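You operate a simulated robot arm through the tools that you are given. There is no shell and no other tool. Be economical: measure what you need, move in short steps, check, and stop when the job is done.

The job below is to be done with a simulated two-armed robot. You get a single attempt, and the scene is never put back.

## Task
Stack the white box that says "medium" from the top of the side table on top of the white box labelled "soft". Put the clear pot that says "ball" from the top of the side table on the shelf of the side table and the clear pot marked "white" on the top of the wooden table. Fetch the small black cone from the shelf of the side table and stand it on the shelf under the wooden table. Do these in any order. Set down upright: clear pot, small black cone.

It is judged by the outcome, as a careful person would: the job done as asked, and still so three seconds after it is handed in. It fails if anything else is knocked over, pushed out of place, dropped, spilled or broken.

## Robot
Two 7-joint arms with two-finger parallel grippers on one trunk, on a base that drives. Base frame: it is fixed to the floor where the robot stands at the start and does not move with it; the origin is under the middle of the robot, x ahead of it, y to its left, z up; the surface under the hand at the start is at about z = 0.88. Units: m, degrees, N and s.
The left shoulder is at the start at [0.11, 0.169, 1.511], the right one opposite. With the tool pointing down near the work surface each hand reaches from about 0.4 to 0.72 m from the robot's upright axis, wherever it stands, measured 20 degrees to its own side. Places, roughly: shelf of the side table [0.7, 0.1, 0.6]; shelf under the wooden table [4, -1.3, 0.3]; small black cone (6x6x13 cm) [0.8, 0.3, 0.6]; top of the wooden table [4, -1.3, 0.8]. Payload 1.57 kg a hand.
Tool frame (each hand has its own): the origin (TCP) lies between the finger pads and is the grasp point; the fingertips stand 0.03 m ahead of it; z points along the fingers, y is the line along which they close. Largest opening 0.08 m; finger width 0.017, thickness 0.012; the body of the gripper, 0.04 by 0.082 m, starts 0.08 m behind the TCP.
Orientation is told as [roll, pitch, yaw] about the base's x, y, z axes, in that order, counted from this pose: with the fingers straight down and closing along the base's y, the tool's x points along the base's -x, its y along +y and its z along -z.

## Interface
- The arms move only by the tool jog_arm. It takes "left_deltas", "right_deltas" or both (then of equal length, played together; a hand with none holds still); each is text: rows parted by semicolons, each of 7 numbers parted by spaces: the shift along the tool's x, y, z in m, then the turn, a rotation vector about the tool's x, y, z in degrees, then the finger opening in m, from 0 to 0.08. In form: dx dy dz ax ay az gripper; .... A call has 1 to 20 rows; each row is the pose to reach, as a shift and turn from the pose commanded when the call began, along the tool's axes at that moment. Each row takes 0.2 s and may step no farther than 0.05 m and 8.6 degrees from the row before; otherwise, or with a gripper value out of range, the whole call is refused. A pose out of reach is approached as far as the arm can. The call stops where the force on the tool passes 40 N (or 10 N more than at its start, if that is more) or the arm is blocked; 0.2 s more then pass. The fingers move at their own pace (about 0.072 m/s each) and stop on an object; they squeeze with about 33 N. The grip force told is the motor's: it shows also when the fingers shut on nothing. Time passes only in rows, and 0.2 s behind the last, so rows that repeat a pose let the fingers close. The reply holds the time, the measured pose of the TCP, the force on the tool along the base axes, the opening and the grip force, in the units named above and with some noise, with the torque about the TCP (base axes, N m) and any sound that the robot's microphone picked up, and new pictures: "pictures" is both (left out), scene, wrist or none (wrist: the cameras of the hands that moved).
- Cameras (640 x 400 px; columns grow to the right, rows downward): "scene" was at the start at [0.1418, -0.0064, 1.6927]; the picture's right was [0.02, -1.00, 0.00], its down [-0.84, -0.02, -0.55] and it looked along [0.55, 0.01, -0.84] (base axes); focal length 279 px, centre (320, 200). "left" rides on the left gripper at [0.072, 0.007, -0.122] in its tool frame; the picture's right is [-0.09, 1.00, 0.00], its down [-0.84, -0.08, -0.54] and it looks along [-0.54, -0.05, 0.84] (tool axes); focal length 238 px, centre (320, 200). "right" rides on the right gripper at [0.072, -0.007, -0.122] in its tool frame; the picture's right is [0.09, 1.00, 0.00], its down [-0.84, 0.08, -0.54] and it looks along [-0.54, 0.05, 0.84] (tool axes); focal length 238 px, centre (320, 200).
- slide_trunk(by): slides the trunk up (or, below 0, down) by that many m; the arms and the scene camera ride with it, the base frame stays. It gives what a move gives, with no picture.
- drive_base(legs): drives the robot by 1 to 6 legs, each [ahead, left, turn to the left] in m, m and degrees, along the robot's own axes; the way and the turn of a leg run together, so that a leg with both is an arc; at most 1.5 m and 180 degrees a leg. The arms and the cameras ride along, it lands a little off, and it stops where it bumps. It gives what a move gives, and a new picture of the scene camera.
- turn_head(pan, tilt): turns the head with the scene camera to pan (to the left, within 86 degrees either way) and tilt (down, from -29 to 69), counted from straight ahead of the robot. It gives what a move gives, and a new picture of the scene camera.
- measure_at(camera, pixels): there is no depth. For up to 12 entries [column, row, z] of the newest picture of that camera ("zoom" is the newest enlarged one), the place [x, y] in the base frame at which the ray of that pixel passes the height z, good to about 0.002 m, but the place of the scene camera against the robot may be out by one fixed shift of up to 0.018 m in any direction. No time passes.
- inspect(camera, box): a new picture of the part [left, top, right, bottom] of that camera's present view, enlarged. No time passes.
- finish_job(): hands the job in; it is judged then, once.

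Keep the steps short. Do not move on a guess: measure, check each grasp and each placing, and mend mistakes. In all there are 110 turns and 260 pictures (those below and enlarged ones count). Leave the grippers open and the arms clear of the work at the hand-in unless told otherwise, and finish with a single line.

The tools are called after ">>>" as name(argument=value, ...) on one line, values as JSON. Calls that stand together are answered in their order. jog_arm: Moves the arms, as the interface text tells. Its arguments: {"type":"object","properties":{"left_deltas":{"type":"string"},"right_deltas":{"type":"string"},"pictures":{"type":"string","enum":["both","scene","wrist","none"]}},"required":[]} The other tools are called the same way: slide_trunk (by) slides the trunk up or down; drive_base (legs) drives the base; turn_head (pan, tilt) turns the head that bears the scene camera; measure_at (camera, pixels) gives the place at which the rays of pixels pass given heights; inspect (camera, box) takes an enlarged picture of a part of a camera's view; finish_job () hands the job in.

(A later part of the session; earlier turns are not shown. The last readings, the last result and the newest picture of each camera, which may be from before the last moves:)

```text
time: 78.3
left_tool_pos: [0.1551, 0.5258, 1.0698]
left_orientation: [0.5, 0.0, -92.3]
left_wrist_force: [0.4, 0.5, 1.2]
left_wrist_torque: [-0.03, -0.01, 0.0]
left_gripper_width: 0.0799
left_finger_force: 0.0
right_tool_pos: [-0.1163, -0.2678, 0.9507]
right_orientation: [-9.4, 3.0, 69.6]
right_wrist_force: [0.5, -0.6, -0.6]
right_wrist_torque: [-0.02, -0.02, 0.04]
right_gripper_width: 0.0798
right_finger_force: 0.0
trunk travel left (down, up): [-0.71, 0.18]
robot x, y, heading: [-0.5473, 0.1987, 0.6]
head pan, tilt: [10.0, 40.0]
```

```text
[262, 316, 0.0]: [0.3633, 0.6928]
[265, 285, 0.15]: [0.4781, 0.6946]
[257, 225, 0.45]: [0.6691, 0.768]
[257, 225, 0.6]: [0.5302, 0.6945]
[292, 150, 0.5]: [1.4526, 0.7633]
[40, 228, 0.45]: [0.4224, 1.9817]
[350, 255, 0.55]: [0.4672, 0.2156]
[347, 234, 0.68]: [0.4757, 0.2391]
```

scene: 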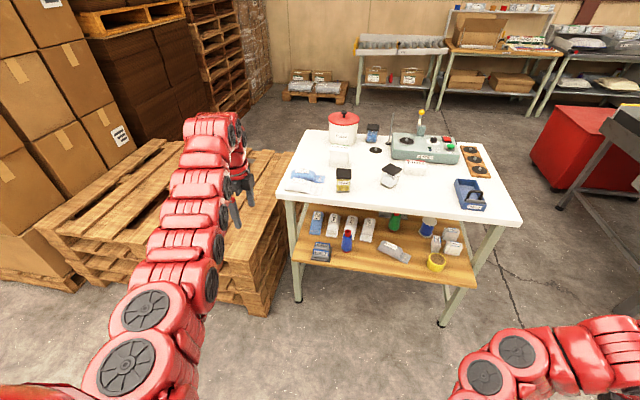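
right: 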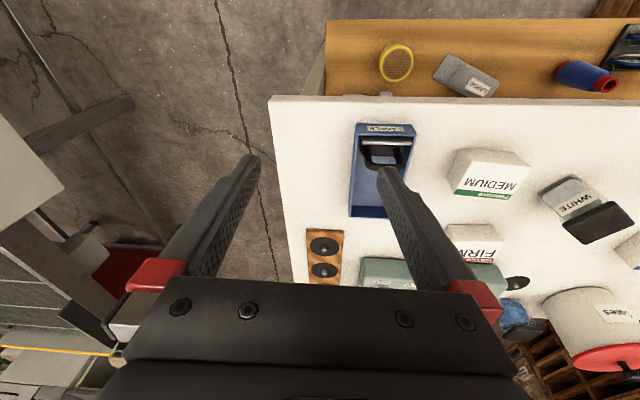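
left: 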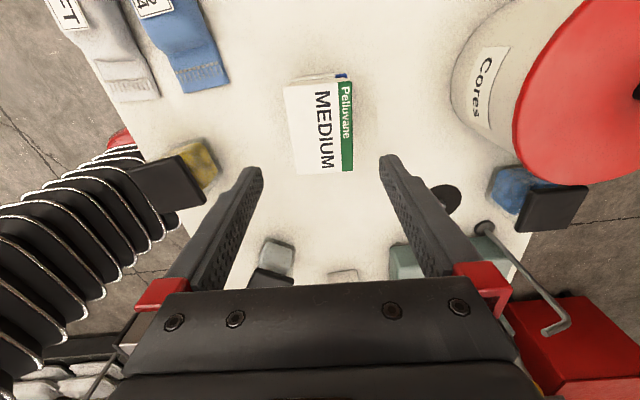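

Pallet edge is at y≈0.69, so the strip is free. I'll set the left hand nearly level (15° down), pointing forward, before lowering the trunk.

>>> jog_arm(left_deltas="-0.0126 0.018 -0.0125 -4.07 -4.2 -5.31 0.08; -0.0251 0.036 -0.025 -8.15 -8.4 -10.61 0.08; -0.0377 0.054 -0.0375 -12.22 -12.6 -15.92 0.08; -0.0503 0.072 -0.05 -16.3 -16.8 -21.23 0.08; -0.0629 0.09 -0.0625 -20.37 -21 -26.53 0.08; -0.0754 0.108 -0.075 -24.45 -25.2 -31.84 0.08; -0.088 0.126 -0.0875 -28.52 -29.4 -37.15 0.08; -0.1006 0.144 -0.1 -32.6 -33.6 -42.46 0.08; -0.1131 0.162 -0.1125 -36.67 -37.8 -47.76 0.08; -0.1257 0.18 -0.125 -40.75 -42 -53.07 0.08; -0.1383 0.198 -0.1375 -44.82 -46.2 -58.38 0.08; -0.1509 0.216 -0.15 -48.9 -50.4 -63.69 0.08; -0.1634 0.234 -0.1625 -52.97 -54.6 -69 0.08; -0.176 0.252 -0.175 -57.05 -58.8 -74.3 0.08")

```text
time: 81.3
left_tool_pos: [0.3982, 0.3382, 1.2448]
left_orientation: [0.5, -75.6, -4.6]
left_wrist_force: [-0.8, -0.3, 0.2]
left_wrist_torque: [-0.02, -0.02, -0.01]
left_gripper_width: 0.0802
left_finger_force: 0.1
right_tool_pos: [-0.1155, -0.2667, 0.9503]
right_orientation: [-9.1, 3.1, 69.9]
right_wrist_force: [-0.4, 0.0, 1.2]
right_wrist_torque: [0.01, -0.01, -0.01]
right_gripper_width: 0.0799
right_finger_force: 0.1
trunk travel left (down, up): [-0.71, 0.18]
robot x, y, heading: [-0.5441, 0.1934, 0.6]
head pan, tilt: [10.0, 40.0]
```

scene: 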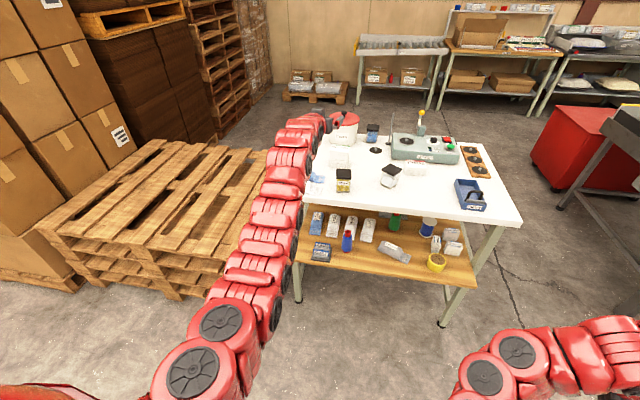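
left: 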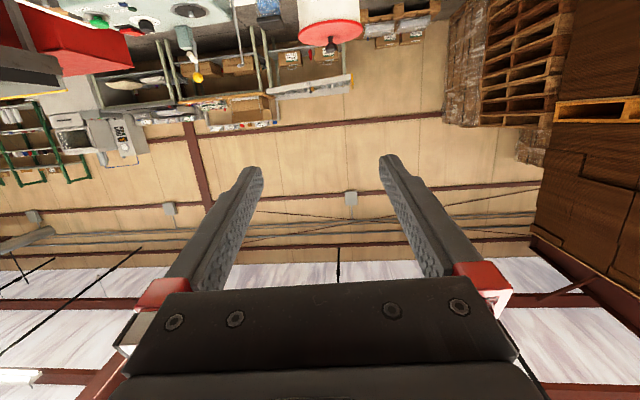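

The arm is straight and level. Back off 0.2 m, then lower the trunk 0.6 m.

>>> drive_base(legs=[[-0.2, 0, -0.6]])

>>> slide_trunk(by=-0.4)

>>> slide_trunk(by=-0.19)

>>> turn_head(pan=0, tilt=15)

>>> inspect(camera="left", box=[0, 0, 640, 400])

```text
time: 82.9
left_tool_pos: [0.1992, 0.3319, 1.2441]
left_orientation: [0.6, -75.5, -4.9]
left_wrist_force: [-0.1, -0.4, 0.6]
left_wrist_torque: [0.02, 0.05, -0.02]
left_gripper_width: 0.0799
left_finger_force: 0.1
right_tool_pos: [-0.3172, -0.2709, 0.9499]
right_orientation: [-9.3, 3.0, 69.4]
right_wrist_force: [0.7, 0.2, 0.0]
right_wrist_torque: [-0.01, 0.01, 0.0]
right_gripper_width: 0.0802
right_finger_force: 0.0
trunk travel left (down, up): [-0.71, 0.18]
robot x, y, heading: [-0.7483, 0.1926, 0.1]
head pan, tilt: [10.0, 40.0]
```

scene: 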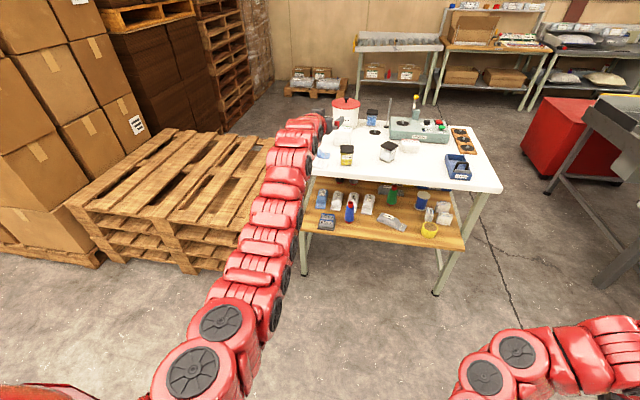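

```text
time: 86.7
left_tool_pos: [0.2007, 0.3322, 0.8446]
left_orientation: [0.6, -75.5, -4.9]
left_wrist_force: [-1.1, 0.4, -0.4]
left_wrist_torque: [0.0, 0.0, 0.0]
left_gripper_width: 0.0803
left_finger_force: 0.1
right_tool_pos: [-0.3174, -0.27, 0.5499]
right_orientation: [-9.4, 2.9, 69.4]
right_wrist_force: [0.1, -0.8, -0.8]
right_wrist_torque: [-0.05, -0.02, 0.0]
right_gripper_width: 0.0801
right_finger_force: 0.1
trunk travel left (down, up): [-0.31, 0.58]
robot x, y, heading: [-0.7429, 0.1928, 0.3]
head pan, tilt: [10.0, 40.0]
```

```text
time: 88.8
left_tool_pos: [0.2006, 0.332, 0.654]
left_orientation: [0.6, -75.5, -5.0]
left_wrist_force: [0.5, 0.0, -0.8]
left_wrist_torque: [-0.02, 0.02, 0.03]
left_gripper_width: 0.08
left_finger_force: 0.0
right_tool_pos: [-0.3176, -0.2709, 0.3606]
right_orientation: [-9.3, 3.1, 69.4]
right_wrist_force: [0.0, -0.9, 0.6]
right_wrist_torque: [0.0, 0.04, -0.02]
right_gripper_width: 0.0801
right_finger_force: 0.0
trunk travel left (down, up): [-0.12, 0.77]
robot x, y, heading: [-0.7479, 0.1946, 0.2]
head pan, tilt: [10.0, 40.0]
```

```text
time: 89.7
left_tool_pos: [0.2006, 0.3317, 0.6545]
left_orientation: [0.7, -75.5, -5.0]
left_wrist_force: [0.3, -0.7, 0.2]
left_wrist_torque: [0.0, 0.01, 0.0]
left_gripper_width: 0.0798
left_finger_force: 0.1
right_tool_pos: [-0.3174, -0.2704, 0.3601]
right_orientation: [-9.3, 3.0, 69.5]
right_wrist_force: [-1.0, -0.8, 0.1]
right_wrist_torque: [-0.01, 0.02, 0.01]
right_gripper_width: 0.0801
right_finger_force: 0.1
trunk travel left (down, up): [-0.12, 0.77]
robot x, y, heading: [-0.7486, 0.1968, 0.1]
head pan, tilt: [0.0, 15.0]
```

scene: 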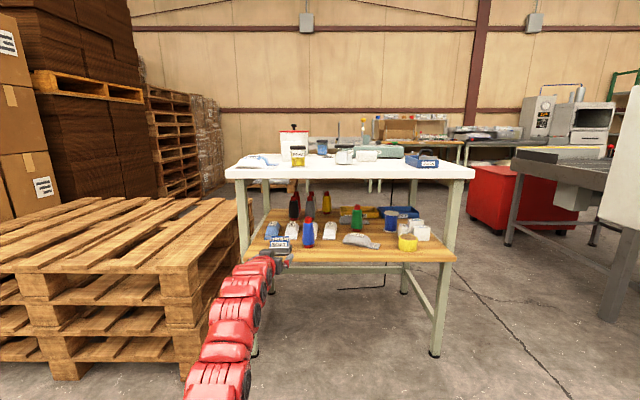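

```text
1.00 times, centred on (320, 200) of left (not enlarged: the box is as wide or as high as the picture)
```

zoom: 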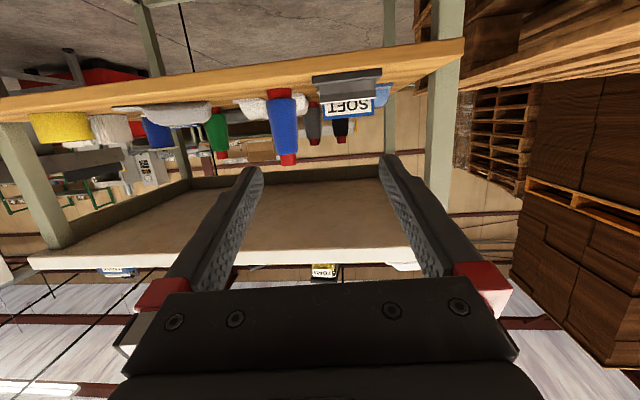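

The wrist camera (picture upside down) shows the black cone near (340,128) behind the SOFT card. Zooming in.

>>> inspect(camera="left", box=[240, 60, 440, 185])

>>> inspect(camera="scene", box=[230, 180, 360, 280])

```text
3.20 times, centred on (340, 122) of left
```

zoom: 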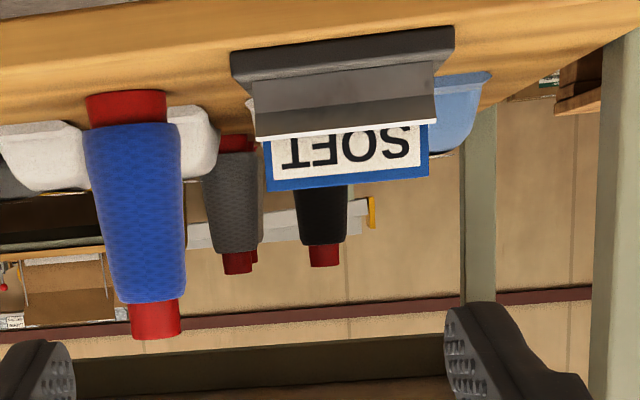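

```text
4.00 times, centred on (295, 230) of scene
```

zoom: 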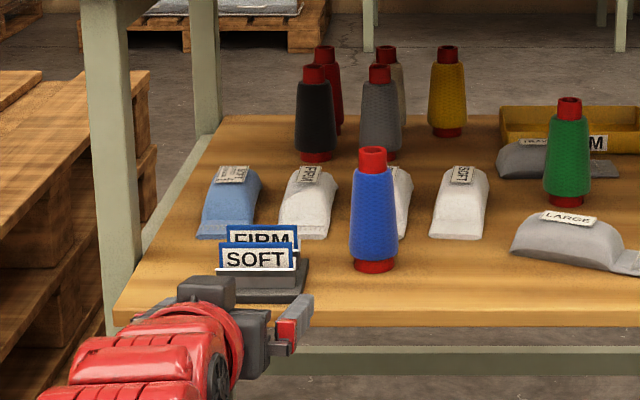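

>>> measure_at(camera="scene", pixels=[[294, 269, 0.55], [294, 269, 0.57], [294, 226, 0.69], [294, 212, 0.55], [294, 212, 0.57], [293.5, 197, 0.69], [293.5, 197, 0.7], [310, 197, 0.69], [308, 247, 0.57], [308, 247, 0.55], [308, 217, 0.69], [308, 217, 0.7]])

>>> measure_at(camera="left", pixels=[[282.5, 165, 0.69], [282.5, 165, 0.68], [282.5, 165, 0.7], [341, 143.5, 0.69], [341, 143.5, 0.68], [341, 143.5, 0.7], [314, 145.5, 0.69], [314, 145.5, 0.7], [279, 90, 0.55], [279, 90, 0.57]])

```text
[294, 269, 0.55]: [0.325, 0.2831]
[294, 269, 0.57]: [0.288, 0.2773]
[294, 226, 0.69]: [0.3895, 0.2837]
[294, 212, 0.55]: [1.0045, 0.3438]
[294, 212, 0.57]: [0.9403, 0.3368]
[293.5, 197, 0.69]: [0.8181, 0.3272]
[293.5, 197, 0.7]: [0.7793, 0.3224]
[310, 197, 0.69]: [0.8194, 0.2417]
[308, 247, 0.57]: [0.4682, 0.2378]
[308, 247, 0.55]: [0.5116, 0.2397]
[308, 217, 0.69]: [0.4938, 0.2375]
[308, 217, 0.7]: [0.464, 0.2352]
```

```text
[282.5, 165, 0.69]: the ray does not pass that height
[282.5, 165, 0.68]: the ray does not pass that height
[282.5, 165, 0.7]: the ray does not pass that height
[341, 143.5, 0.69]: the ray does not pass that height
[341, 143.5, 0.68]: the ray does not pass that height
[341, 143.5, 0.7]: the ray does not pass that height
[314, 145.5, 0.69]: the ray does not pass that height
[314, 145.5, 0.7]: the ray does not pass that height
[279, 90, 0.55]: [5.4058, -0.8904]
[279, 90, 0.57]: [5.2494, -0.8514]
```

The "left" picture is older than the present pose; I'll take a fresh enlarged one and measure in it.

>>> inspect(camera="left", box=[240, 60, 440, 185])

>>> measure_at(camera="zoom", pixels=[[153, 339, 0.69], [153, 339, 0.68], [153, 339, 0.7], [323, 267, 0.69], [323, 267, 0.68], [323, 267, 0.7], [237, 274, 0.69], [237, 274, 0.7], [127, 95, 0.57], [127, 95, 0.55], [345, 30, 0.56], [430, 188, 0.6]])

```text
3.20 times, centred on (340, 122) of left
```

zoom: 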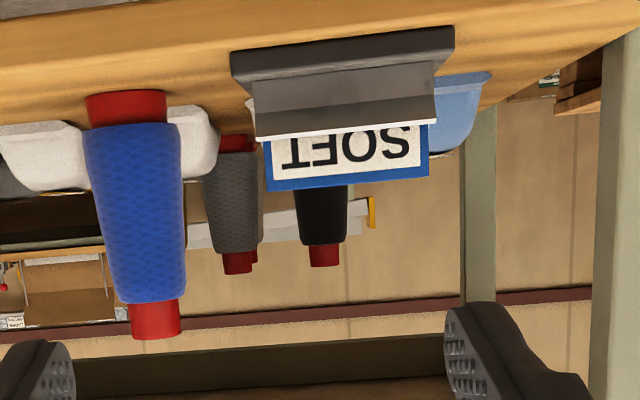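

```text
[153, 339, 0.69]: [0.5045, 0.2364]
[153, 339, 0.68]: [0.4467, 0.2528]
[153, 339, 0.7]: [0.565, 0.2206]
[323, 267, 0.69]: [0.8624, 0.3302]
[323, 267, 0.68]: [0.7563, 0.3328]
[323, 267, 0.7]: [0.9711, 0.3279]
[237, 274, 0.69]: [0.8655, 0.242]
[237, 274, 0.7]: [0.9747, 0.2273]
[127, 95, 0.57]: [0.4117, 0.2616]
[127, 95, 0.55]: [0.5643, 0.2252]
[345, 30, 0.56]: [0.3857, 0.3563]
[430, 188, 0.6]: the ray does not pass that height
```

Triangulated: shelf z≈0.557, black cone axis (0.830, 0.331), tip 0.688; card tops about 0.615. I'll raise the trunk 0.03 m to pass over the cards and drive straight in 0.47 m.

>>> slide_trunk(by=0.03)

>>> drive_base(legs=[[0.24, 0, 0]])

>>> inspect(camera="left", box=[0, 0, 640, 400])

```text
time: 90.4
left_tool_pos: [0.2019, 0.3323, 0.685]
left_orientation: [0.6, -75.4, -5.0]
left_wrist_force: [0.2, 0.0, 0.7]
left_wrist_torque: [0.01, -0.02, -0.01]
left_gripper_width: 0.0798
left_finger_force: 0.1
right_tool_pos: [-0.3187, -0.27, 0.3905]
right_orientation: [-9.2, 3.0, 69.3]
right_wrist_force: [-0.3, -0.1, 0.0]
right_wrist_torque: [0.0, 0.02, 0.0]
right_gripper_width: 0.0802
right_finger_force: 0.0
trunk travel left (down, up): [-0.15, 0.74]
robot x, y, heading: [-0.7453, 0.1905, -0.0]
head pan, tilt: [0.0, 15.0]
```

```text
time: 92.2
left_tool_pos: [0.4421, 0.3274, 0.6839]
left_orientation: [0.5, -75.5, -5.2]
left_wrist_force: [-0.9, -1.1, 0.3]
left_wrist_torque: [0.02, 0.05, -0.02]
left_gripper_width: 0.0803
left_finger_force: 0.0
right_tool_pos: [-0.0782, -0.2724, 0.3892]
right_orientation: [-9.4, 2.9, 69.0]
right_wrist_force: [1.6, 0.4, -0.5]
right_wrist_torque: [0.0, 0.02, 0.0]
right_gripper_width: 0.0802
right_finger_force: 0.0
trunk travel left (down, up): [-0.15, 0.74]
robot x, y, heading: [-0.4992, 0.1952, -0.4]
head pan, tilt: [0.0, 15.0]
```

scene: 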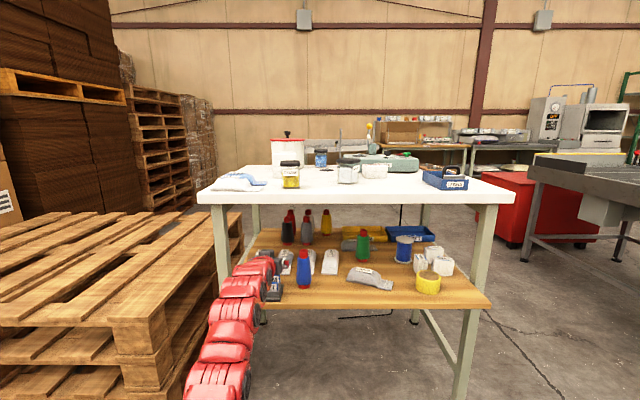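

```text
1.00 times, centred on (320, 200) of left (not enlarged: the box is as wide or as high as the picture)
```

zoom: 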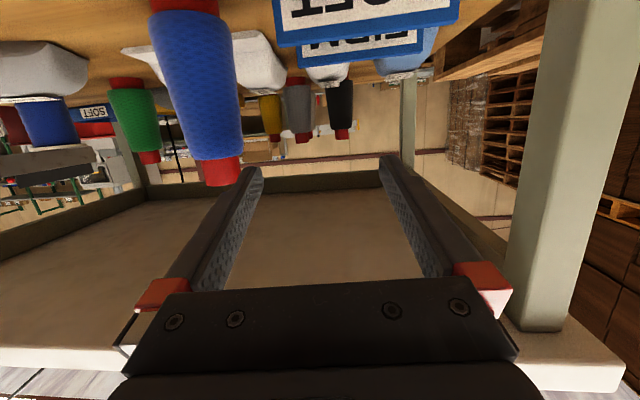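

Clearance to the blue cone is about 1.3 cm. I'll shift the hand 8 mm left, narrow the opening to 0.068, then drive in 0.26 m.

>>> jog_arm(left_deltas="0 0.008 0 0 0 0 0.068; 0 0.008 0 0 0 0 0.068", pictures="none")

>>> drive_base(legs=[[0.26, 0, 0.4]])

>>> inspect(camera="left", box=[0, 0, 640, 400])

```text
time: 92.8
left_tool_pos: [0.4438, 0.3351, 0.6847]
left_orientation: [0.6, -75.5, -5.2]
left_wrist_force: [0.5, -0.4, -0.6]
left_wrist_torque: [0.04, -0.02, -0.01]
left_gripper_width: 0.068
left_finger_force: 0.1
right_tool_pos: [-0.0802, -0.2719, 0.3898]
right_orientation: [-9.3, 3.0, 69.1]
right_wrist_force: [-0.3, -0.5, 0.4]
right_wrist_torque: [-0.04, -0.01, -0.03]
right_gripper_width: 0.0803
right_finger_force: 0.1
trunk travel left (down, up): [-0.15, 0.74]
robot x, y, heading: [-0.5046, 0.1916, -0.1]
head pan, tilt: [0.0, 15.0]
```

```text
time: 94.7
left_tool_pos: [0.6998, 0.3431, 0.6838]
left_orientation: [0.6, -75.5, -4.9]
left_wrist_force: [-0.7, 0.2, 0.4]
left_wrist_torque: [-0.01, -0.01, -0.01]
left_gripper_width: 0.0679
left_finger_force: 0.0
right_tool_pos: [0.1843, -0.2692, 0.3895]
right_orientation: [-9.2, 3.1, 69.6]
right_wrist_force: [-0.5, 0.2, -0.5]
right_wrist_torque: [-0.01, -0.01, -0.01]
right_gripper_width: 0.0801
right_finger_force: 0.0
trunk travel left (down, up): [-0.15, 0.74]
robot x, y, heading: [-0.2437, 0.1942, 0.2]
head pan, tilt: [0.0, 15.0]
```

scene: 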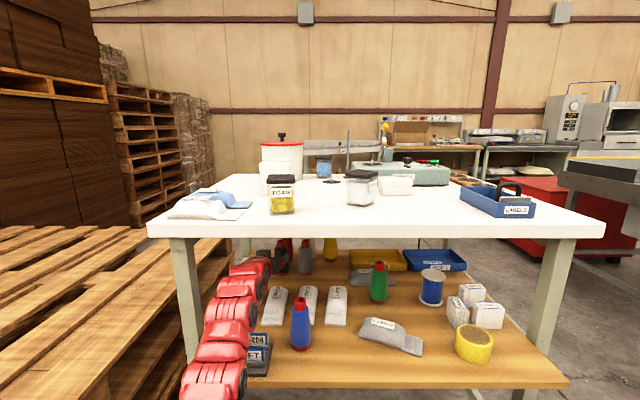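

```text
1.00 times, centred on (320, 200) of left (not enlarged: the box is as wide or as high as the picture)
```

zoom: 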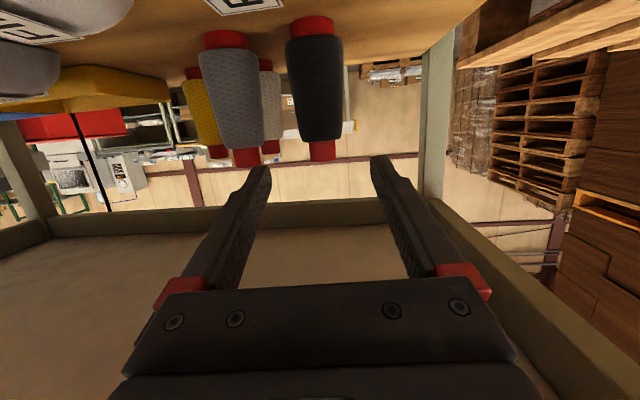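

Cone is centred ahead at (320,90). Measure its tip and body in this picture.

>>> measure_at(camera="zoom", pixels=[[322, 161, 0.688], [322, 161, 0.684], [312, 24, 0.557], [312, 24, 0.565], [245, 166, 0.688]])

```text
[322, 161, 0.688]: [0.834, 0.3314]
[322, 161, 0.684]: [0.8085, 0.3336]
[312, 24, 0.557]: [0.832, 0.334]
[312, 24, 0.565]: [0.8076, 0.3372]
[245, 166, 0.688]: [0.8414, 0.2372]
```

Open to 0.08, lower the trunk 0.034 m, then drive the last 0.128 m.

>>> jog_arm(left_deltas="0 0 0 0 0 0 0.078; 0 0 0 0 0 0 0.078", pictures="none")

>>> slide_trunk(by=-0.034)

>>> drive_base(legs=[[0.128, -0.0105, 0]])

>>> inspect(camera="left", box=[0, 0, 640, 400])

```text
time: 95.3
left_tool_pos: [0.7025, 0.3416, 0.6849]
left_orientation: [0.6, -75.5, -4.8]
left_wrist_force: [-0.6, -0.1, 0.6]
left_wrist_torque: [0.01, -0.01, -0.01]
left_gripper_width: 0.0779
left_finger_force: 0.2
right_tool_pos: [0.1842, -0.2699, 0.3907]
right_orientation: [-9.2, 3.0, 69.6]
right_wrist_force: [0.0, 0.1, 0.4]
right_wrist_torque: [0.0, -0.02, 0.0]
right_gripper_width: 0.0798
right_finger_force: 0.1
trunk travel left (down, up): [-0.15, 0.74]
robot x, y, heading: [-0.2414, 0.1934, 0.3]
head pan, tilt: [0.0, 15.0]
```

```text
time: 96.1
left_tool_pos: [0.7004, 0.3428, 0.6509]
left_orientation: [0.5, -75.5, -4.8]
left_wrist_force: [0.2, -0.7, 0.3]
left_wrist_torque: [-0.03, 0.02, 0.02]
left_gripper_width: 0.0781
left_finger_force: 0.1
right_tool_pos: [0.1832, -0.269, 0.3557]
right_orientation: [-9.4, 3.0, 69.6]
right_wrist_force: [0.8, 0.5, 0.3]
right_wrist_torque: [0.0, 0.02, 0.0]
right_gripper_width: 0.0801
right_finger_force: 0.0
trunk travel left (down, up): [-0.116, 0.774]
robot x, y, heading: [-0.2488, 0.1952, 0.3]
head pan, tilt: [0.0, 15.0]
```

```text
time: 97.3
left_tool_pos: [0.8261, 0.3305, 0.6516]
left_orientation: [0.6, -75.5, -4.9]
left_wrist_force: [1.3, 0.3, 0.3]
left_wrist_torque: [0.05, 0.03, -0.02]
left_gripper_width: 0.0782
left_finger_force: 0.0
right_tool_pos: [0.3094, -0.2801, 0.3558]
right_orientation: [-9.3, 3.1, 69.6]
right_wrist_force: [0.3, 0.3, -0.4]
right_wrist_torque: [-0.01, 0.0, 0.0]
right_gripper_width: 0.0799
right_finger_force: 0.0
trunk travel left (down, up): [-0.116, 0.774]
robot x, y, heading: [-0.1184, 0.184, 0.0]
head pan, tilt: [0.0, 15.0]
```

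scene: 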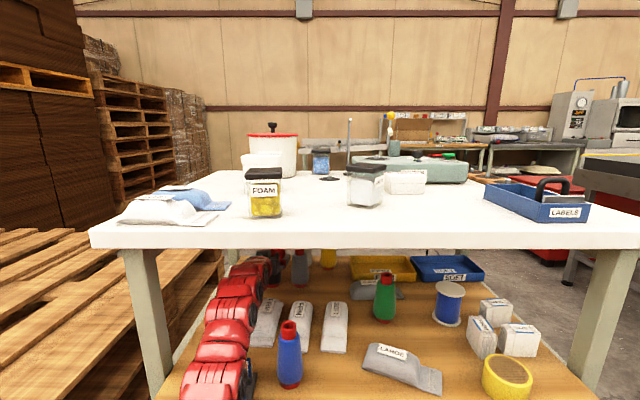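

```text
1.00 times, centred on (320, 200) of left (not enlarged: the box is as wide or as high as the picture)
```

zoom: 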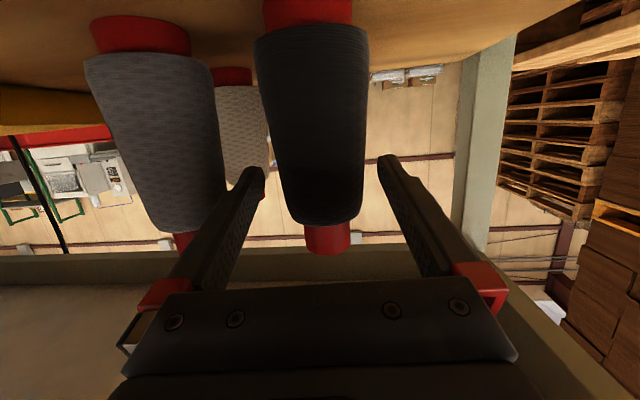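

The cone is centred between the fingers. Close and check.

>>> jog_arm(left_deltas="0 0 0 0 0 0 0.02; 0 0 0 0 0 0 0.02; 0 0 0 0 0 0 0.02; 0 0 0 0 0 0 0.02", pictures="wrist")

>>> slide_trunk(by=0.03)

>>> inspect(camera="left", box=[0, 0, 640, 400])

```text
time: 98.3
left_tool_pos: [0.826, 0.3323, 0.6509]
left_orientation: [0.6, -75.6, -4.9]
left_wrist_force: [1.1, -0.1, 3.0]
left_wrist_torque: [-0.02, -0.07, 0.03]
left_gripper_width: 0.042
left_finger_force: 32.7
right_tool_pos: [0.3087, -0.28, 0.3557]
right_orientation: [-9.3, 3.0, 69.5]
right_wrist_force: [0.2, -0.5, 0.1]
right_wrist_torque: [0.04, 0.01, 0.02]
right_gripper_width: 0.08
right_finger_force: 0.1
trunk travel left (down, up): [-0.116, 0.774]
robot x, y, heading: [-0.1175, 0.1843, 0.4]
head pan, tilt: [0.0, 15.0]
```

left: 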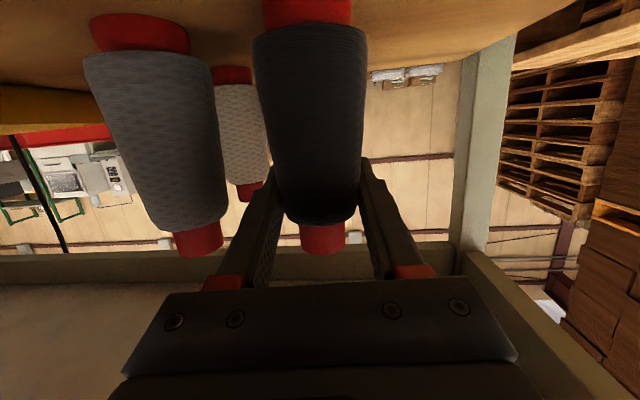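

```text
time: 99.1
left_tool_pos: [0.8263, 0.3309, 0.6794]
left_orientation: [0.5, -75.4, -4.8]
left_wrist_force: [-0.4, 0.3, -1.4]
left_wrist_torque: [0.0, 0.01, -0.01]
left_gripper_width: 0.042
left_finger_force: 32.9
right_tool_pos: [0.3086, -0.2786, 0.3871]
right_orientation: [-9.2, 3.0, 69.5]
right_wrist_force: [0.2, -0.1, 0.3]
right_wrist_torque: [0.01, -0.01, 0.03]
right_gripper_width: 0.0799
right_finger_force: 0.0
trunk travel left (down, up): [-0.146, 0.744]
robot x, y, heading: [-0.1191, 0.1852, 0.5]
head pan, tilt: [0.0, 15.0]
```

```text
1.00 times, centred on (320, 200) of left (not enlarged: the box is as wide or as high as the picture)
```

zoom: 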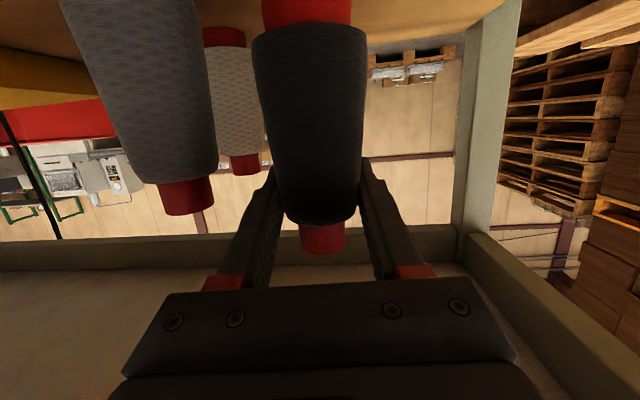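

The cone is lifted, but its base (0.587) must clear the bags and cards (~0.615). I'll raise it 0.045 m while tipping the hand up 20°, which keeps the arm low under the table edge.

>>> jog_arm(left_deltas="-0.0109 0 -0.0028 0 -5 0 0.02; -0.0218 0 -0.0057 0 -10 0 0.02; -0.0327 0 -0.0085 0 -15 0 0.02; -0.0436 0 -0.0113 0 -20 0 0.02")

```text
time: 100.1
left_tool_pos: [0.8261, 0.3313, 0.7276]
left_orientation: [178.2, -84.4, 177.4]
left_wrist_force: [-0.5, 0.0, -1.0]
left_wrist_torque: [0.0, -0.01, 0.01]
left_gripper_width: 0.0421
left_finger_force: 33.0
right_tool_pos: [0.3093, -0.2801, 0.3857]
right_orientation: [-9.3, 3.0, 69.5]
right_wrist_force: [-0.1, 0.8, -0.2]
right_wrist_torque: [-0.01, 0.0, -0.02]
right_gripper_width: 0.0801
right_finger_force: 0.0
trunk travel left (down, up): [-0.146, 0.744]
robot x, y, heading: [-0.1212, 0.1817, 0.2]
head pan, tilt: [0.0, 15.0]
```

scene: 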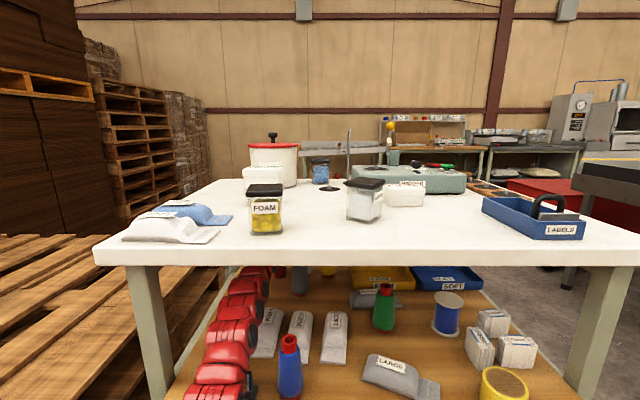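
left: 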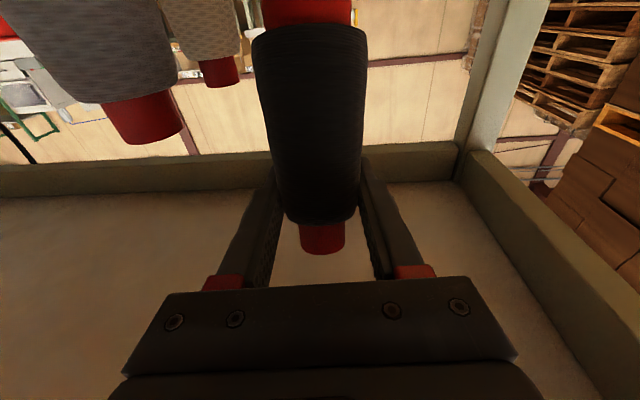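

Bottom of the cone is now about z 0.629. Retract the way I came in.

>>> drive_base(legs=[[-0.13, 0.0105, 0], [-0.52, 0, 0]])

>>> inspect(camera="scene", box=[210, 160, 410, 285])

```text
time: 104.0
left_tool_pos: [0.1803, 0.339, 0.7256]
left_orientation: [178.5, -84.4, 177.3]
left_wrist_force: [-0.1, 0.6, -1.1]
left_wrist_torque: [-0.01, -0.02, -0.03]
left_gripper_width: 0.042
left_finger_force: 32.8
right_tool_pos: [-0.339, -0.2711, 0.3845]
right_orientation: [-9.2, 3.0, 69.5]
right_wrist_force: [-1.0, 0.3, -0.5]
right_wrist_torque: [0.02, 0.0, 0.02]
right_gripper_width: 0.0799
right_finger_force: 0.1
trunk travel left (down, up): [-0.146, 0.744]
robot x, y, heading: [-0.7663, 0.1931, 0.2]
head pan, tilt: [0.0, 15.0]
```

scene: 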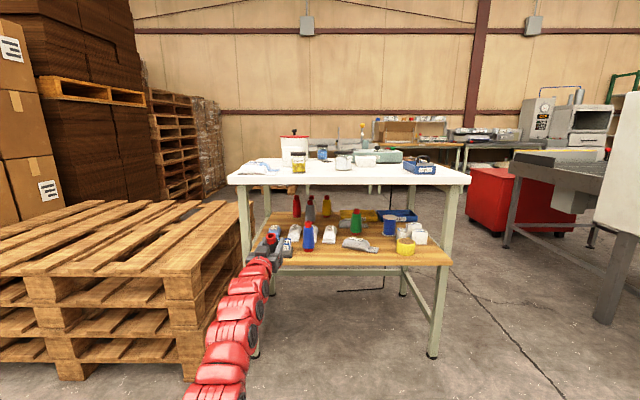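

```text
3.20 times, centred on (310, 222) of scene
```

zoom: 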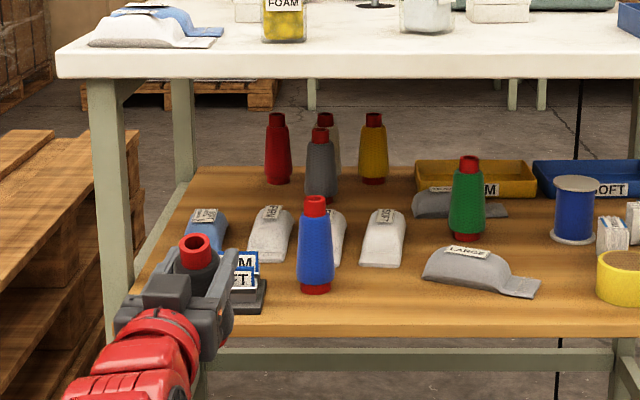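

Everything on the shelf still stands, and the cone is held. Raise the trunk and drive up to the table to take the WHITE pot with the right hand.

>>> slide_trunk(by=0.4)

>>> slide_trunk(by=0.28)

>>> turn_head(pan=0, tilt=52)

>>> drive_base(legs=[[0.74, 0, 0]])

```text
time: 107.8
left_tool_pos: [0.1791, 0.3386, 1.1245]
left_orientation: [178.4, -84.5, 177.2]
left_wrist_force: [-1.0, -0.3, -2.2]
left_wrist_torque: [-0.03, 0.01, 0.0]
left_gripper_width: 0.0421
left_finger_force: 32.9
right_tool_pos: [-0.3389, -0.2724, 0.7862]
right_orientation: [-9.2, 3.0, 69.6]
right_wrist_force: [0.8, 0.4, -0.1]
right_wrist_torque: [-0.04, -0.02, -0.02]
right_gripper_width: 0.0801
right_finger_force: 0.1
trunk travel left (down, up): [-0.546, 0.344]
robot x, y, heading: [-0.7669, 0.1907, 0.1]
head pan, tilt: [0.0, 15.0]
```

```text
time: 110.7
left_tool_pos: [0.1786, 0.3374, 1.4056]
left_orientation: [178.6, -84.5, 177.1]
left_wrist_force: [0.4, 0.1, -1.6]
left_wrist_torque: [-0.01, 0.03, 0.04]
left_gripper_width: 0.042
left_finger_force: 33.0
right_tool_pos: [-0.3381, -0.2727, 1.0661]
right_orientation: [-9.2, 2.9, 69.5]
right_wrist_force: [0.1, 0.3, 0.1]
right_wrist_torque: [-0.01, 0.02, -0.01]
right_gripper_width: 0.08
right_finger_force: 0.0
trunk travel left (down, up): [-0.826, 0.064]
robot x, y, heading: [-0.7695, 0.1924, 0.3]
head pan, tilt: [0.0, 15.0]
```

```text
time: 111.7
left_tool_pos: [0.179, 0.3382, 1.4048]
left_orientation: [178.5, -84.6, 177.2]
left_wrist_force: [-0.3, 0.6, -1.2]
left_wrist_torque: [0.02, 0.01, -0.03]
left_gripper_width: 0.0418
left_finger_force: 33.2
right_tool_pos: [-0.3395, -0.2724, 1.0644]
right_orientation: [-9.1, 3.0, 69.4]
right_wrist_force: [0.1, 0.1, 0.6]
right_wrist_torque: [-0.02, 0.01, 0.04]
right_gripper_width: 0.0802
right_finger_force: 0.2
trunk travel left (down, up): [-0.826, 0.064]
robot x, y, heading: [-0.7652, 0.1911, -0.0]
head pan, tilt: [0.0, 52.0]
```

scene: 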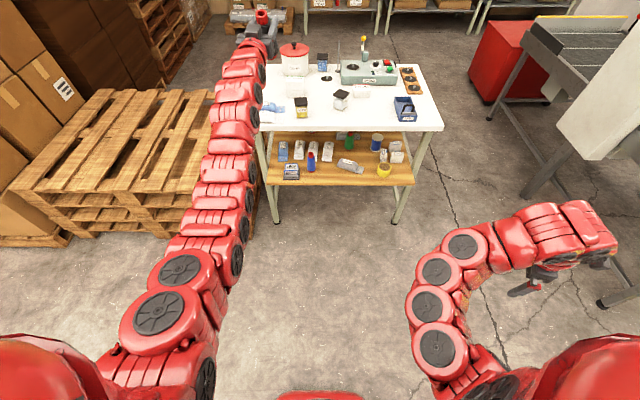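

```text
time: 115.7
left_tool_pos: [0.914, 0.3476, 1.4052]
left_orientation: [178.5, -84.5, 177.5]
left_wrist_force: [0.2, 0.1, -1.6]
left_wrist_torque: [0.0, 0.02, 0.0]
left_gripper_width: 0.042
left_finger_force: 32.7
right_tool_pos: [0.3983, -0.265, 1.0657]
right_orientation: [-9.3, 2.9, 69.9]
right_wrist_force: [-0.2, 0.4, 0.4]
right_wrist_torque: [-0.01, 0.0, -0.01]
right_gripper_width: 0.08
right_finger_force: 0.1
trunk travel left (down, up): [-0.826, 0.064]
robot x, y, heading: [-0.029, 0.1985, 0.7]
head pan, tilt: [0.0, 52.0]
```

scene: 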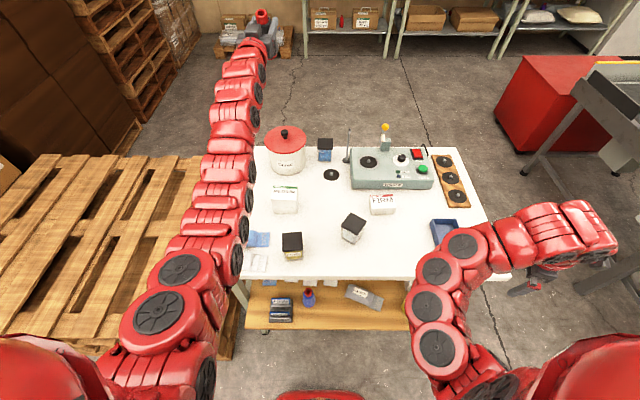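

Bring the right hand above the WHITE pot, pitched 45°, yaw 55° (flat to the other pair of lid faces).

>>> jog_arm(right_deltas="-0.0372 -0.0054 -0.0045 -0.32 -4.63 1.81 0.08; -0.0743 -0.0109 -0.0089 -0.64 -9.26 3.62 0.08; -0.1115 -0.0163 -0.0134 -0.96 -13.9 5.43 0.08; -0.1486 -0.0217 -0.0178 -1.28 -18.5 7.24 0.08; -0.1858 -0.0272 -0.0223 -1.6 -23.2 9.05 0.08; -0.2229 -0.0326 -0.0268 -1.92 -27.8 10.9 0.08; -0.26 -0.038 -0.0312 -2.24 -32.4 12.7 0.08; -0.2972 -0.0434 -0.0357 -2.56 -37 14.5 0.08; -0.3344 -0.0489 -0.0401 -2.88 -41.7 16.3 0.08; -0.3715 -0.0543 -0.0446 -3.2 -46.3 18.1 0.08")

```text
time: 117.9
left_tool_pos: [0.9168, 0.3482, 1.4027]
left_orientation: [179.2, -84.8, 176.8]
left_wrist_force: [0.8, -0.2, -1.2]
left_wrist_torque: [-0.02, -0.02, 0.03]
left_gripper_width: 0.0419
left_finger_force: 32.7
right_tool_pos: [0.5732, 0.0661, 1.0346]
right_orientation: [0.3, -44.8, 55.0]
right_wrist_force: [-0.1, 0.3, -1.1]
right_wrist_torque: [-0.05, 0.0, 0.01]
right_gripper_width: 0.08
right_finger_force: 0.1
right hand out of reach, approached as far as the arm can: row 1, 2, 3, 4, 5, 6, 7, 8, 9, 10
trunk travel left (down, up): [-0.826, 0.064]
robot x, y, heading: [-0.0324, 0.195, 0.7]
head pan, tilt: [0.0, 52.0]
```

scene: 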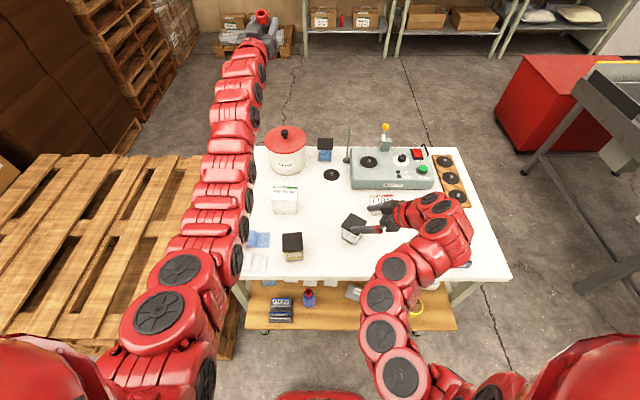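
right: 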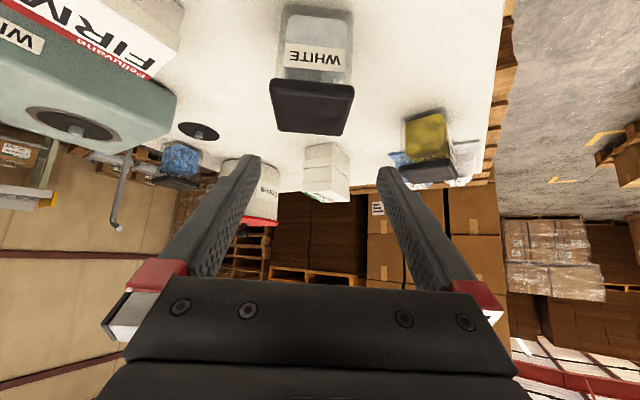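

>>> measure_at(camera="right", pixels=[[272, 84, 0.965], [354, 87, 0.965], [277, 130, 0.965], [342, 135, 0.965]])

```text
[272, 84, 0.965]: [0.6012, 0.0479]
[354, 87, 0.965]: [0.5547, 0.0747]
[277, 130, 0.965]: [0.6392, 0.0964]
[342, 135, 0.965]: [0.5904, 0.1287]
```

Lid centre is ≈0.036 m ahead and 6 mm to the side. Descend to z≈0.95 around it.

>>> jog_arm(right_deltas="0 -0.006 0.03 0 0 0 0.08; 0.017 -0.006 0.058 0 0 0 0.08; 0.028 -0.006 0.075 0 0 0 0.08; 0.0344 -0.006 0.0853 0 0 0 0.08", pictures="wrist")

```text
time: 118.9
left_tool_pos: [0.9145, 0.3468, 1.4053]
left_orientation: [178.5, -84.7, 177.4]
left_wrist_force: [-0.9, -0.1, -1.8]
left_wrist_torque: [0.04, 0.03, -0.02]
left_gripper_width: 0.0416
left_finger_force: 33.0
right_tool_pos: [0.5952, 0.0888, 0.9501]
right_orientation: [0.0, -45.0, 54.9]
right_wrist_force: [0.3, -1.0, -0.6]
right_wrist_torque: [-0.01, -0.01, 0.02]
right_gripper_width: 0.0802
right_finger_force: 0.1
trunk travel left (down, up): [-0.826, 0.064]
robot x, y, heading: [-0.0295, 0.1974, 0.6]
head pan, tilt: [0.0, 52.0]
```

right: 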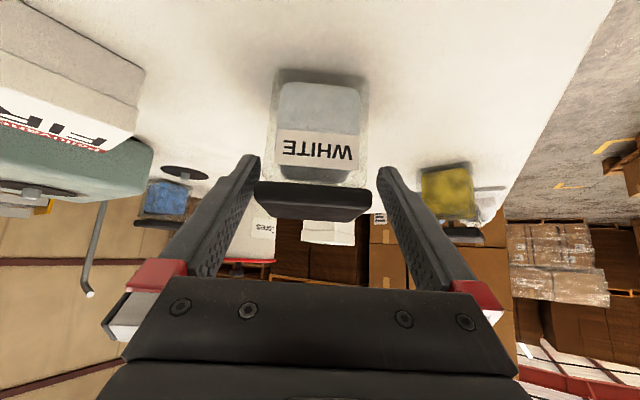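

Well straddled. Close and lift 0.2 m.

>>> jog_arm(right_deltas="0 0 0 0 0 0 0.03; 0 0 0 0 0 0 0.03; 0 0 0 0 0 0 0.03; -0.014 0 -0.014 0 0 0 0.03; -0.04 0 -0.04 0 0 0 0.03; -0.07 0 -0.07 0 0 0 0.03; -0.1 0 -0.1 0 0 0 0.03; -0.12 0 -0.12 0 0 0 0.03")

```text
time: 120.7
left_tool_pos: [0.9132, 0.3485, 1.4047]
left_orientation: [178.8, -84.4, 177.2]
left_wrist_force: [-0.1, 0.2, -1.2]
left_wrist_torque: [0.01, 0.01, 0.0]
left_gripper_width: 0.0416
left_finger_force: 33.6
right_tool_pos: [0.5958, 0.0889, 1.1204]
right_orientation: [0.0, -44.8, 55.0]
right_wrist_force: [0.2, -0.3, 0.1]
right_wrist_torque: [-0.01, 0.02, -0.01]
right_gripper_width: 0.061
right_finger_force: 32.5
trunk travel left (down, up): [-0.826, 0.064]
robot x, y, heading: [-0.0267, 0.1961, 0.6]
head pan, tilt: [0.0, 52.0]
```

scene: 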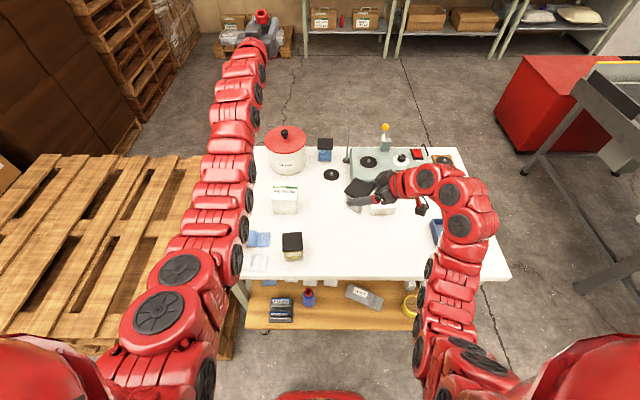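
right: 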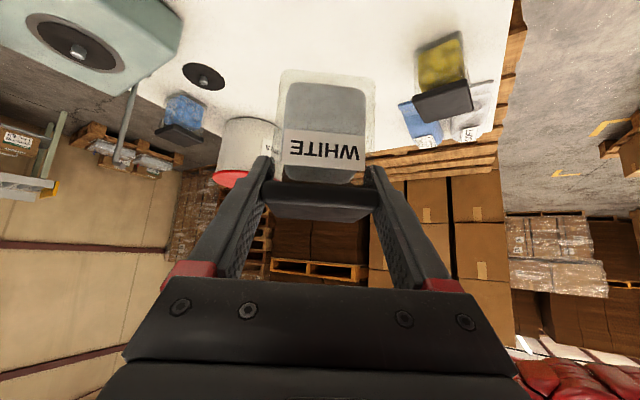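

WHITE is held. Back away from the table, then look to the right at the passage past the conveyor.

>>> drive_base(legs=[[-0.45, 0, -0.6]])

>>> turn_head(pan=-55, tilt=35)

```text
time: 123.4
left_tool_pos: [0.4694, 0.3371, 1.4044]
left_orientation: [178.5, -84.6, 177.0]
left_wrist_force: [0.0, 0.5, -1.3]
left_wrist_torque: [0.0, 0.0, 0.0]
left_gripper_width: 0.0415
left_finger_force: 32.4
right_tool_pos: [0.1487, 0.0815, 1.1191]
right_orientation: [0.2, -44.9, 54.3]
right_wrist_force: [-0.5, -0.4, -0.4]
right_wrist_torque: [0.01, -0.05, -0.03]
right_gripper_width: 0.061
right_finger_force: 32.7
trunk travel left (down, up): [-0.826, 0.064]
robot x, y, heading: [-0.4808, 0.1949, -0.0]
head pan, tilt: [0.0, 52.0]
```

scene: 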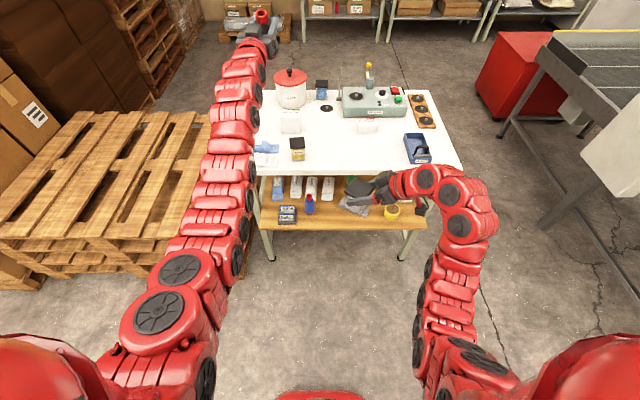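

```text
time: 124.6
left_tool_pos: [0.4659, 0.3364, 1.4066]
left_orientation: [178.5, -84.4, 176.9]
left_wrist_force: [-0.1, 0.5, -1.1]
left_wrist_torque: [-0.01, 0.08, 0.02]
left_gripper_width: 0.0418
left_finger_force: 33.2
right_tool_pos: [0.1463, 0.0815, 1.119]
right_orientation: [0.0, -44.9, 54.4]
right_wrist_force: [0.2, -0.8, 0.5]
right_wrist_torque: [-0.03, 0.0, 0.03]
right_gripper_width: 0.0611
right_finger_force: 32.9
trunk travel left (down, up): [-0.826, 0.064]
robot x, y, heading: [-0.4779, 0.1986, -0.1]
head pan, tilt: [-55.0, 35.0]
```

scene: 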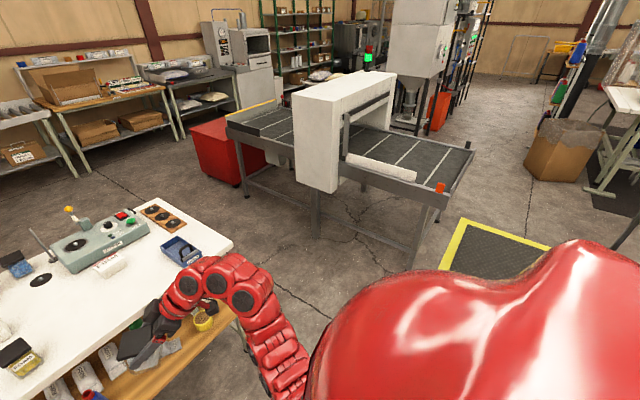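

>>> measure_at(camera="scene", pixels=[[408, 271, 0], [317, 238, 0], [246, 198, 0], [238, 187, 0], [192, 165, 0], [440, 205, 0.85], [228, 128, 0.85], [332, 192, 0.75], [297, 180, 0.75], [232, 243, 0.88], [175, 140, 0], [75, 175, 0]])

```text
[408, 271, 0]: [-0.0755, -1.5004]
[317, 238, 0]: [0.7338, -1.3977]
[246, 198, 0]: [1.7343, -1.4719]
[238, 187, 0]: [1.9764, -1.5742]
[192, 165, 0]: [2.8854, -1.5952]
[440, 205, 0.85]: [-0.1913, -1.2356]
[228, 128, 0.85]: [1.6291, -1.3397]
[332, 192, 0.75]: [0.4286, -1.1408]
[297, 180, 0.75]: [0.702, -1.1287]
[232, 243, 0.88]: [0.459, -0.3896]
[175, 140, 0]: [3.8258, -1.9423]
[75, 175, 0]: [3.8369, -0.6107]
```

The passage is y from -0.39 (table) to -1.13 (machine). I'll drive right to y≈-0.74, check heading, then go forward.

>>> drive_base(legs=[[0, -0.93, 0]])

>>> turn_head(pan=-10, tilt=30)

```text
time: 129.5
left_tool_pos: [0.4661, -0.6025, 1.4059]
left_orientation: [178.6, -84.5, 176.9]
left_wrist_force: [0.9, -0.2, -2.1]
left_wrist_torque: [0.03, 0.03, 0.03]
left_gripper_width: 0.0415
left_finger_force: 33.1
right_tool_pos: [0.1454, -0.8575, 1.1191]
right_orientation: [0.1, -44.9, 54.3]
right_wrist_force: [-0.2, 0.6, 0.0]
right_wrist_torque: [0.01, 0.01, 0.02]
right_gripper_width: 0.0611
right_finger_force: 32.8
trunk travel left (down, up): [-0.826, 0.064]
robot x, y, heading: [-0.4824, -0.7451, 0.1]
head pan, tilt: [-55.0, 35.0]
```

scene: 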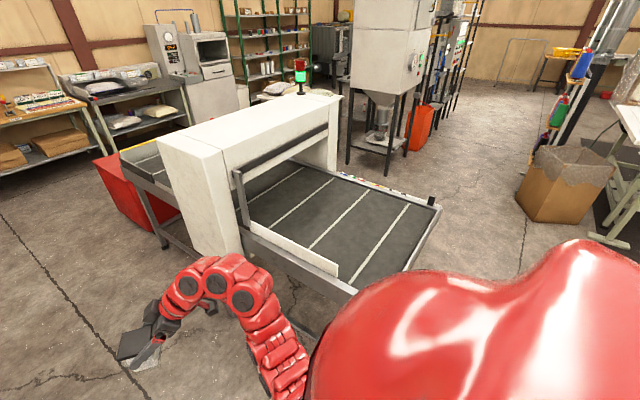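

```text
time: 130.7
left_tool_pos: [0.4672, -0.6031, 1.4057]
left_orientation: [178.4, -84.5, 177.0]
left_wrist_force: [0.4, -0.4, -1.4]
left_wrist_torque: [-0.01, 0.02, 0.06]
left_gripper_width: 0.0415
left_finger_force: 33.0
right_tool_pos: [0.1463, -0.8578, 1.1187]
right_orientation: [0.0, -44.9, 54.4]
right_wrist_force: [0.0, 0.4, -0.8]
right_wrist_torque: [-0.02, 0.0, 0.02]
right_gripper_width: 0.0609
right_finger_force: 32.9
trunk travel left (down, up): [-0.826, 0.064]
robot x, y, heading: [-0.4803, -0.7417, 0.1]
head pan, tilt: [-10.0, 30.0]
```

scene: 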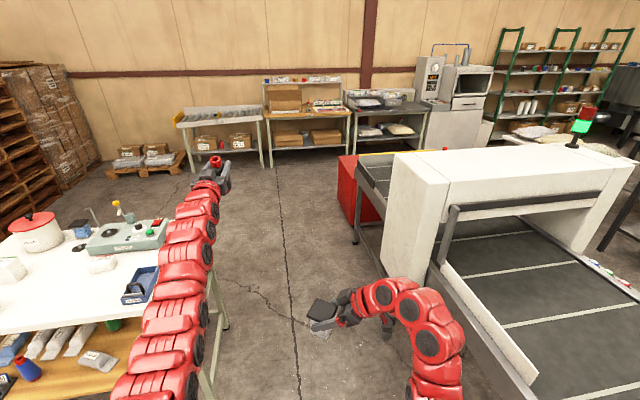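

The right elbow is close to the machine side. I'll tuck the right hand 8 cm inward first.

>>> jog_arm(right_deltas="-0.027 0.0155 0.0036 0 0 0 0.03; -0.054 0.031 0.0071 0 0 0 0.03; -0.081 0.0466 0.0107 0 0 0 0.03", pictures="scene")

```text
time: 131.5
left_tool_pos: [0.4659, -0.6009, 1.4048]
left_orientation: [178.8, -84.5, 176.6]
left_wrist_force: [0.4, 0.2, -1.4]
left_wrist_torque: [-0.01, -0.03, -0.01]
left_gripper_width: 0.0415
left_finger_force: 32.6
right_tool_pos: [0.1466, -0.7789, 1.1677]
right_orientation: [-0.1, -44.8, 54.4]
right_wrist_force: [-0.4, 0.6, -0.2]
right_wrist_torque: [-0.04, 0.01, 0.0]
right_gripper_width: 0.0611
right_finger_force: 33.4
trunk travel left (down, up): [-0.826, 0.064]
robot x, y, heading: [-0.4816, -0.7466, -0.1]
head pan, tilt: [-10.0, 30.0]
```

scene: 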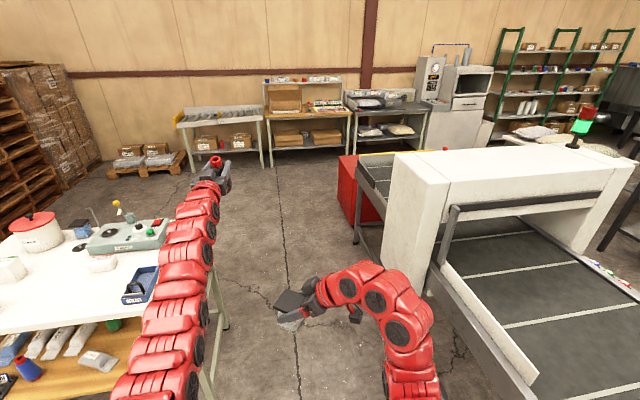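

>>> drive_base(legs=[[1.0, 0.015, 0], [1.0, 0, 0]])

```text
time: 141.5
left_tool_pos: [2.4767, -0.5879, 1.405]
left_orientation: [178.3, -84.5, 177.0]
left_wrist_force: [-0.4, -0.5, -1.2]
left_wrist_torque: [0.02, 0.05, -0.02]
left_gripper_width: 0.0414
left_finger_force: 32.4
right_tool_pos: [2.1578, -0.7661, 1.1686]
right_orientation: [0.1, -45.0, 54.4]
right_wrist_force: [-0.7, -0.5, -1.1]
right_wrist_torque: [-0.01, 0.01, 0.02]
right_gripper_width: 0.0611
right_finger_force: 32.9
trunk travel left (down, up): [-0.826, 0.064]
robot x, y, heading: [1.5294, -0.7324, 0.0]
head pan, tilt: [-10.0, 30.0]
```

scene: 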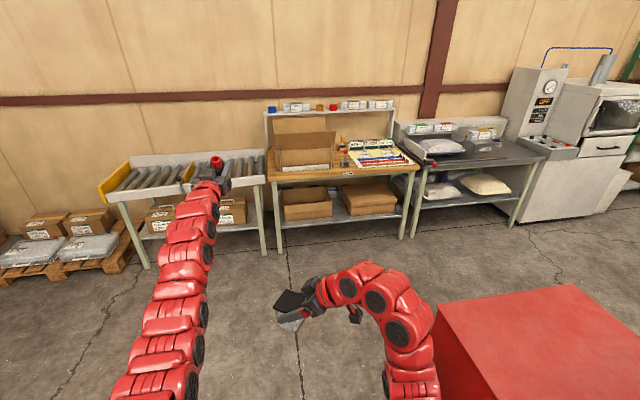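

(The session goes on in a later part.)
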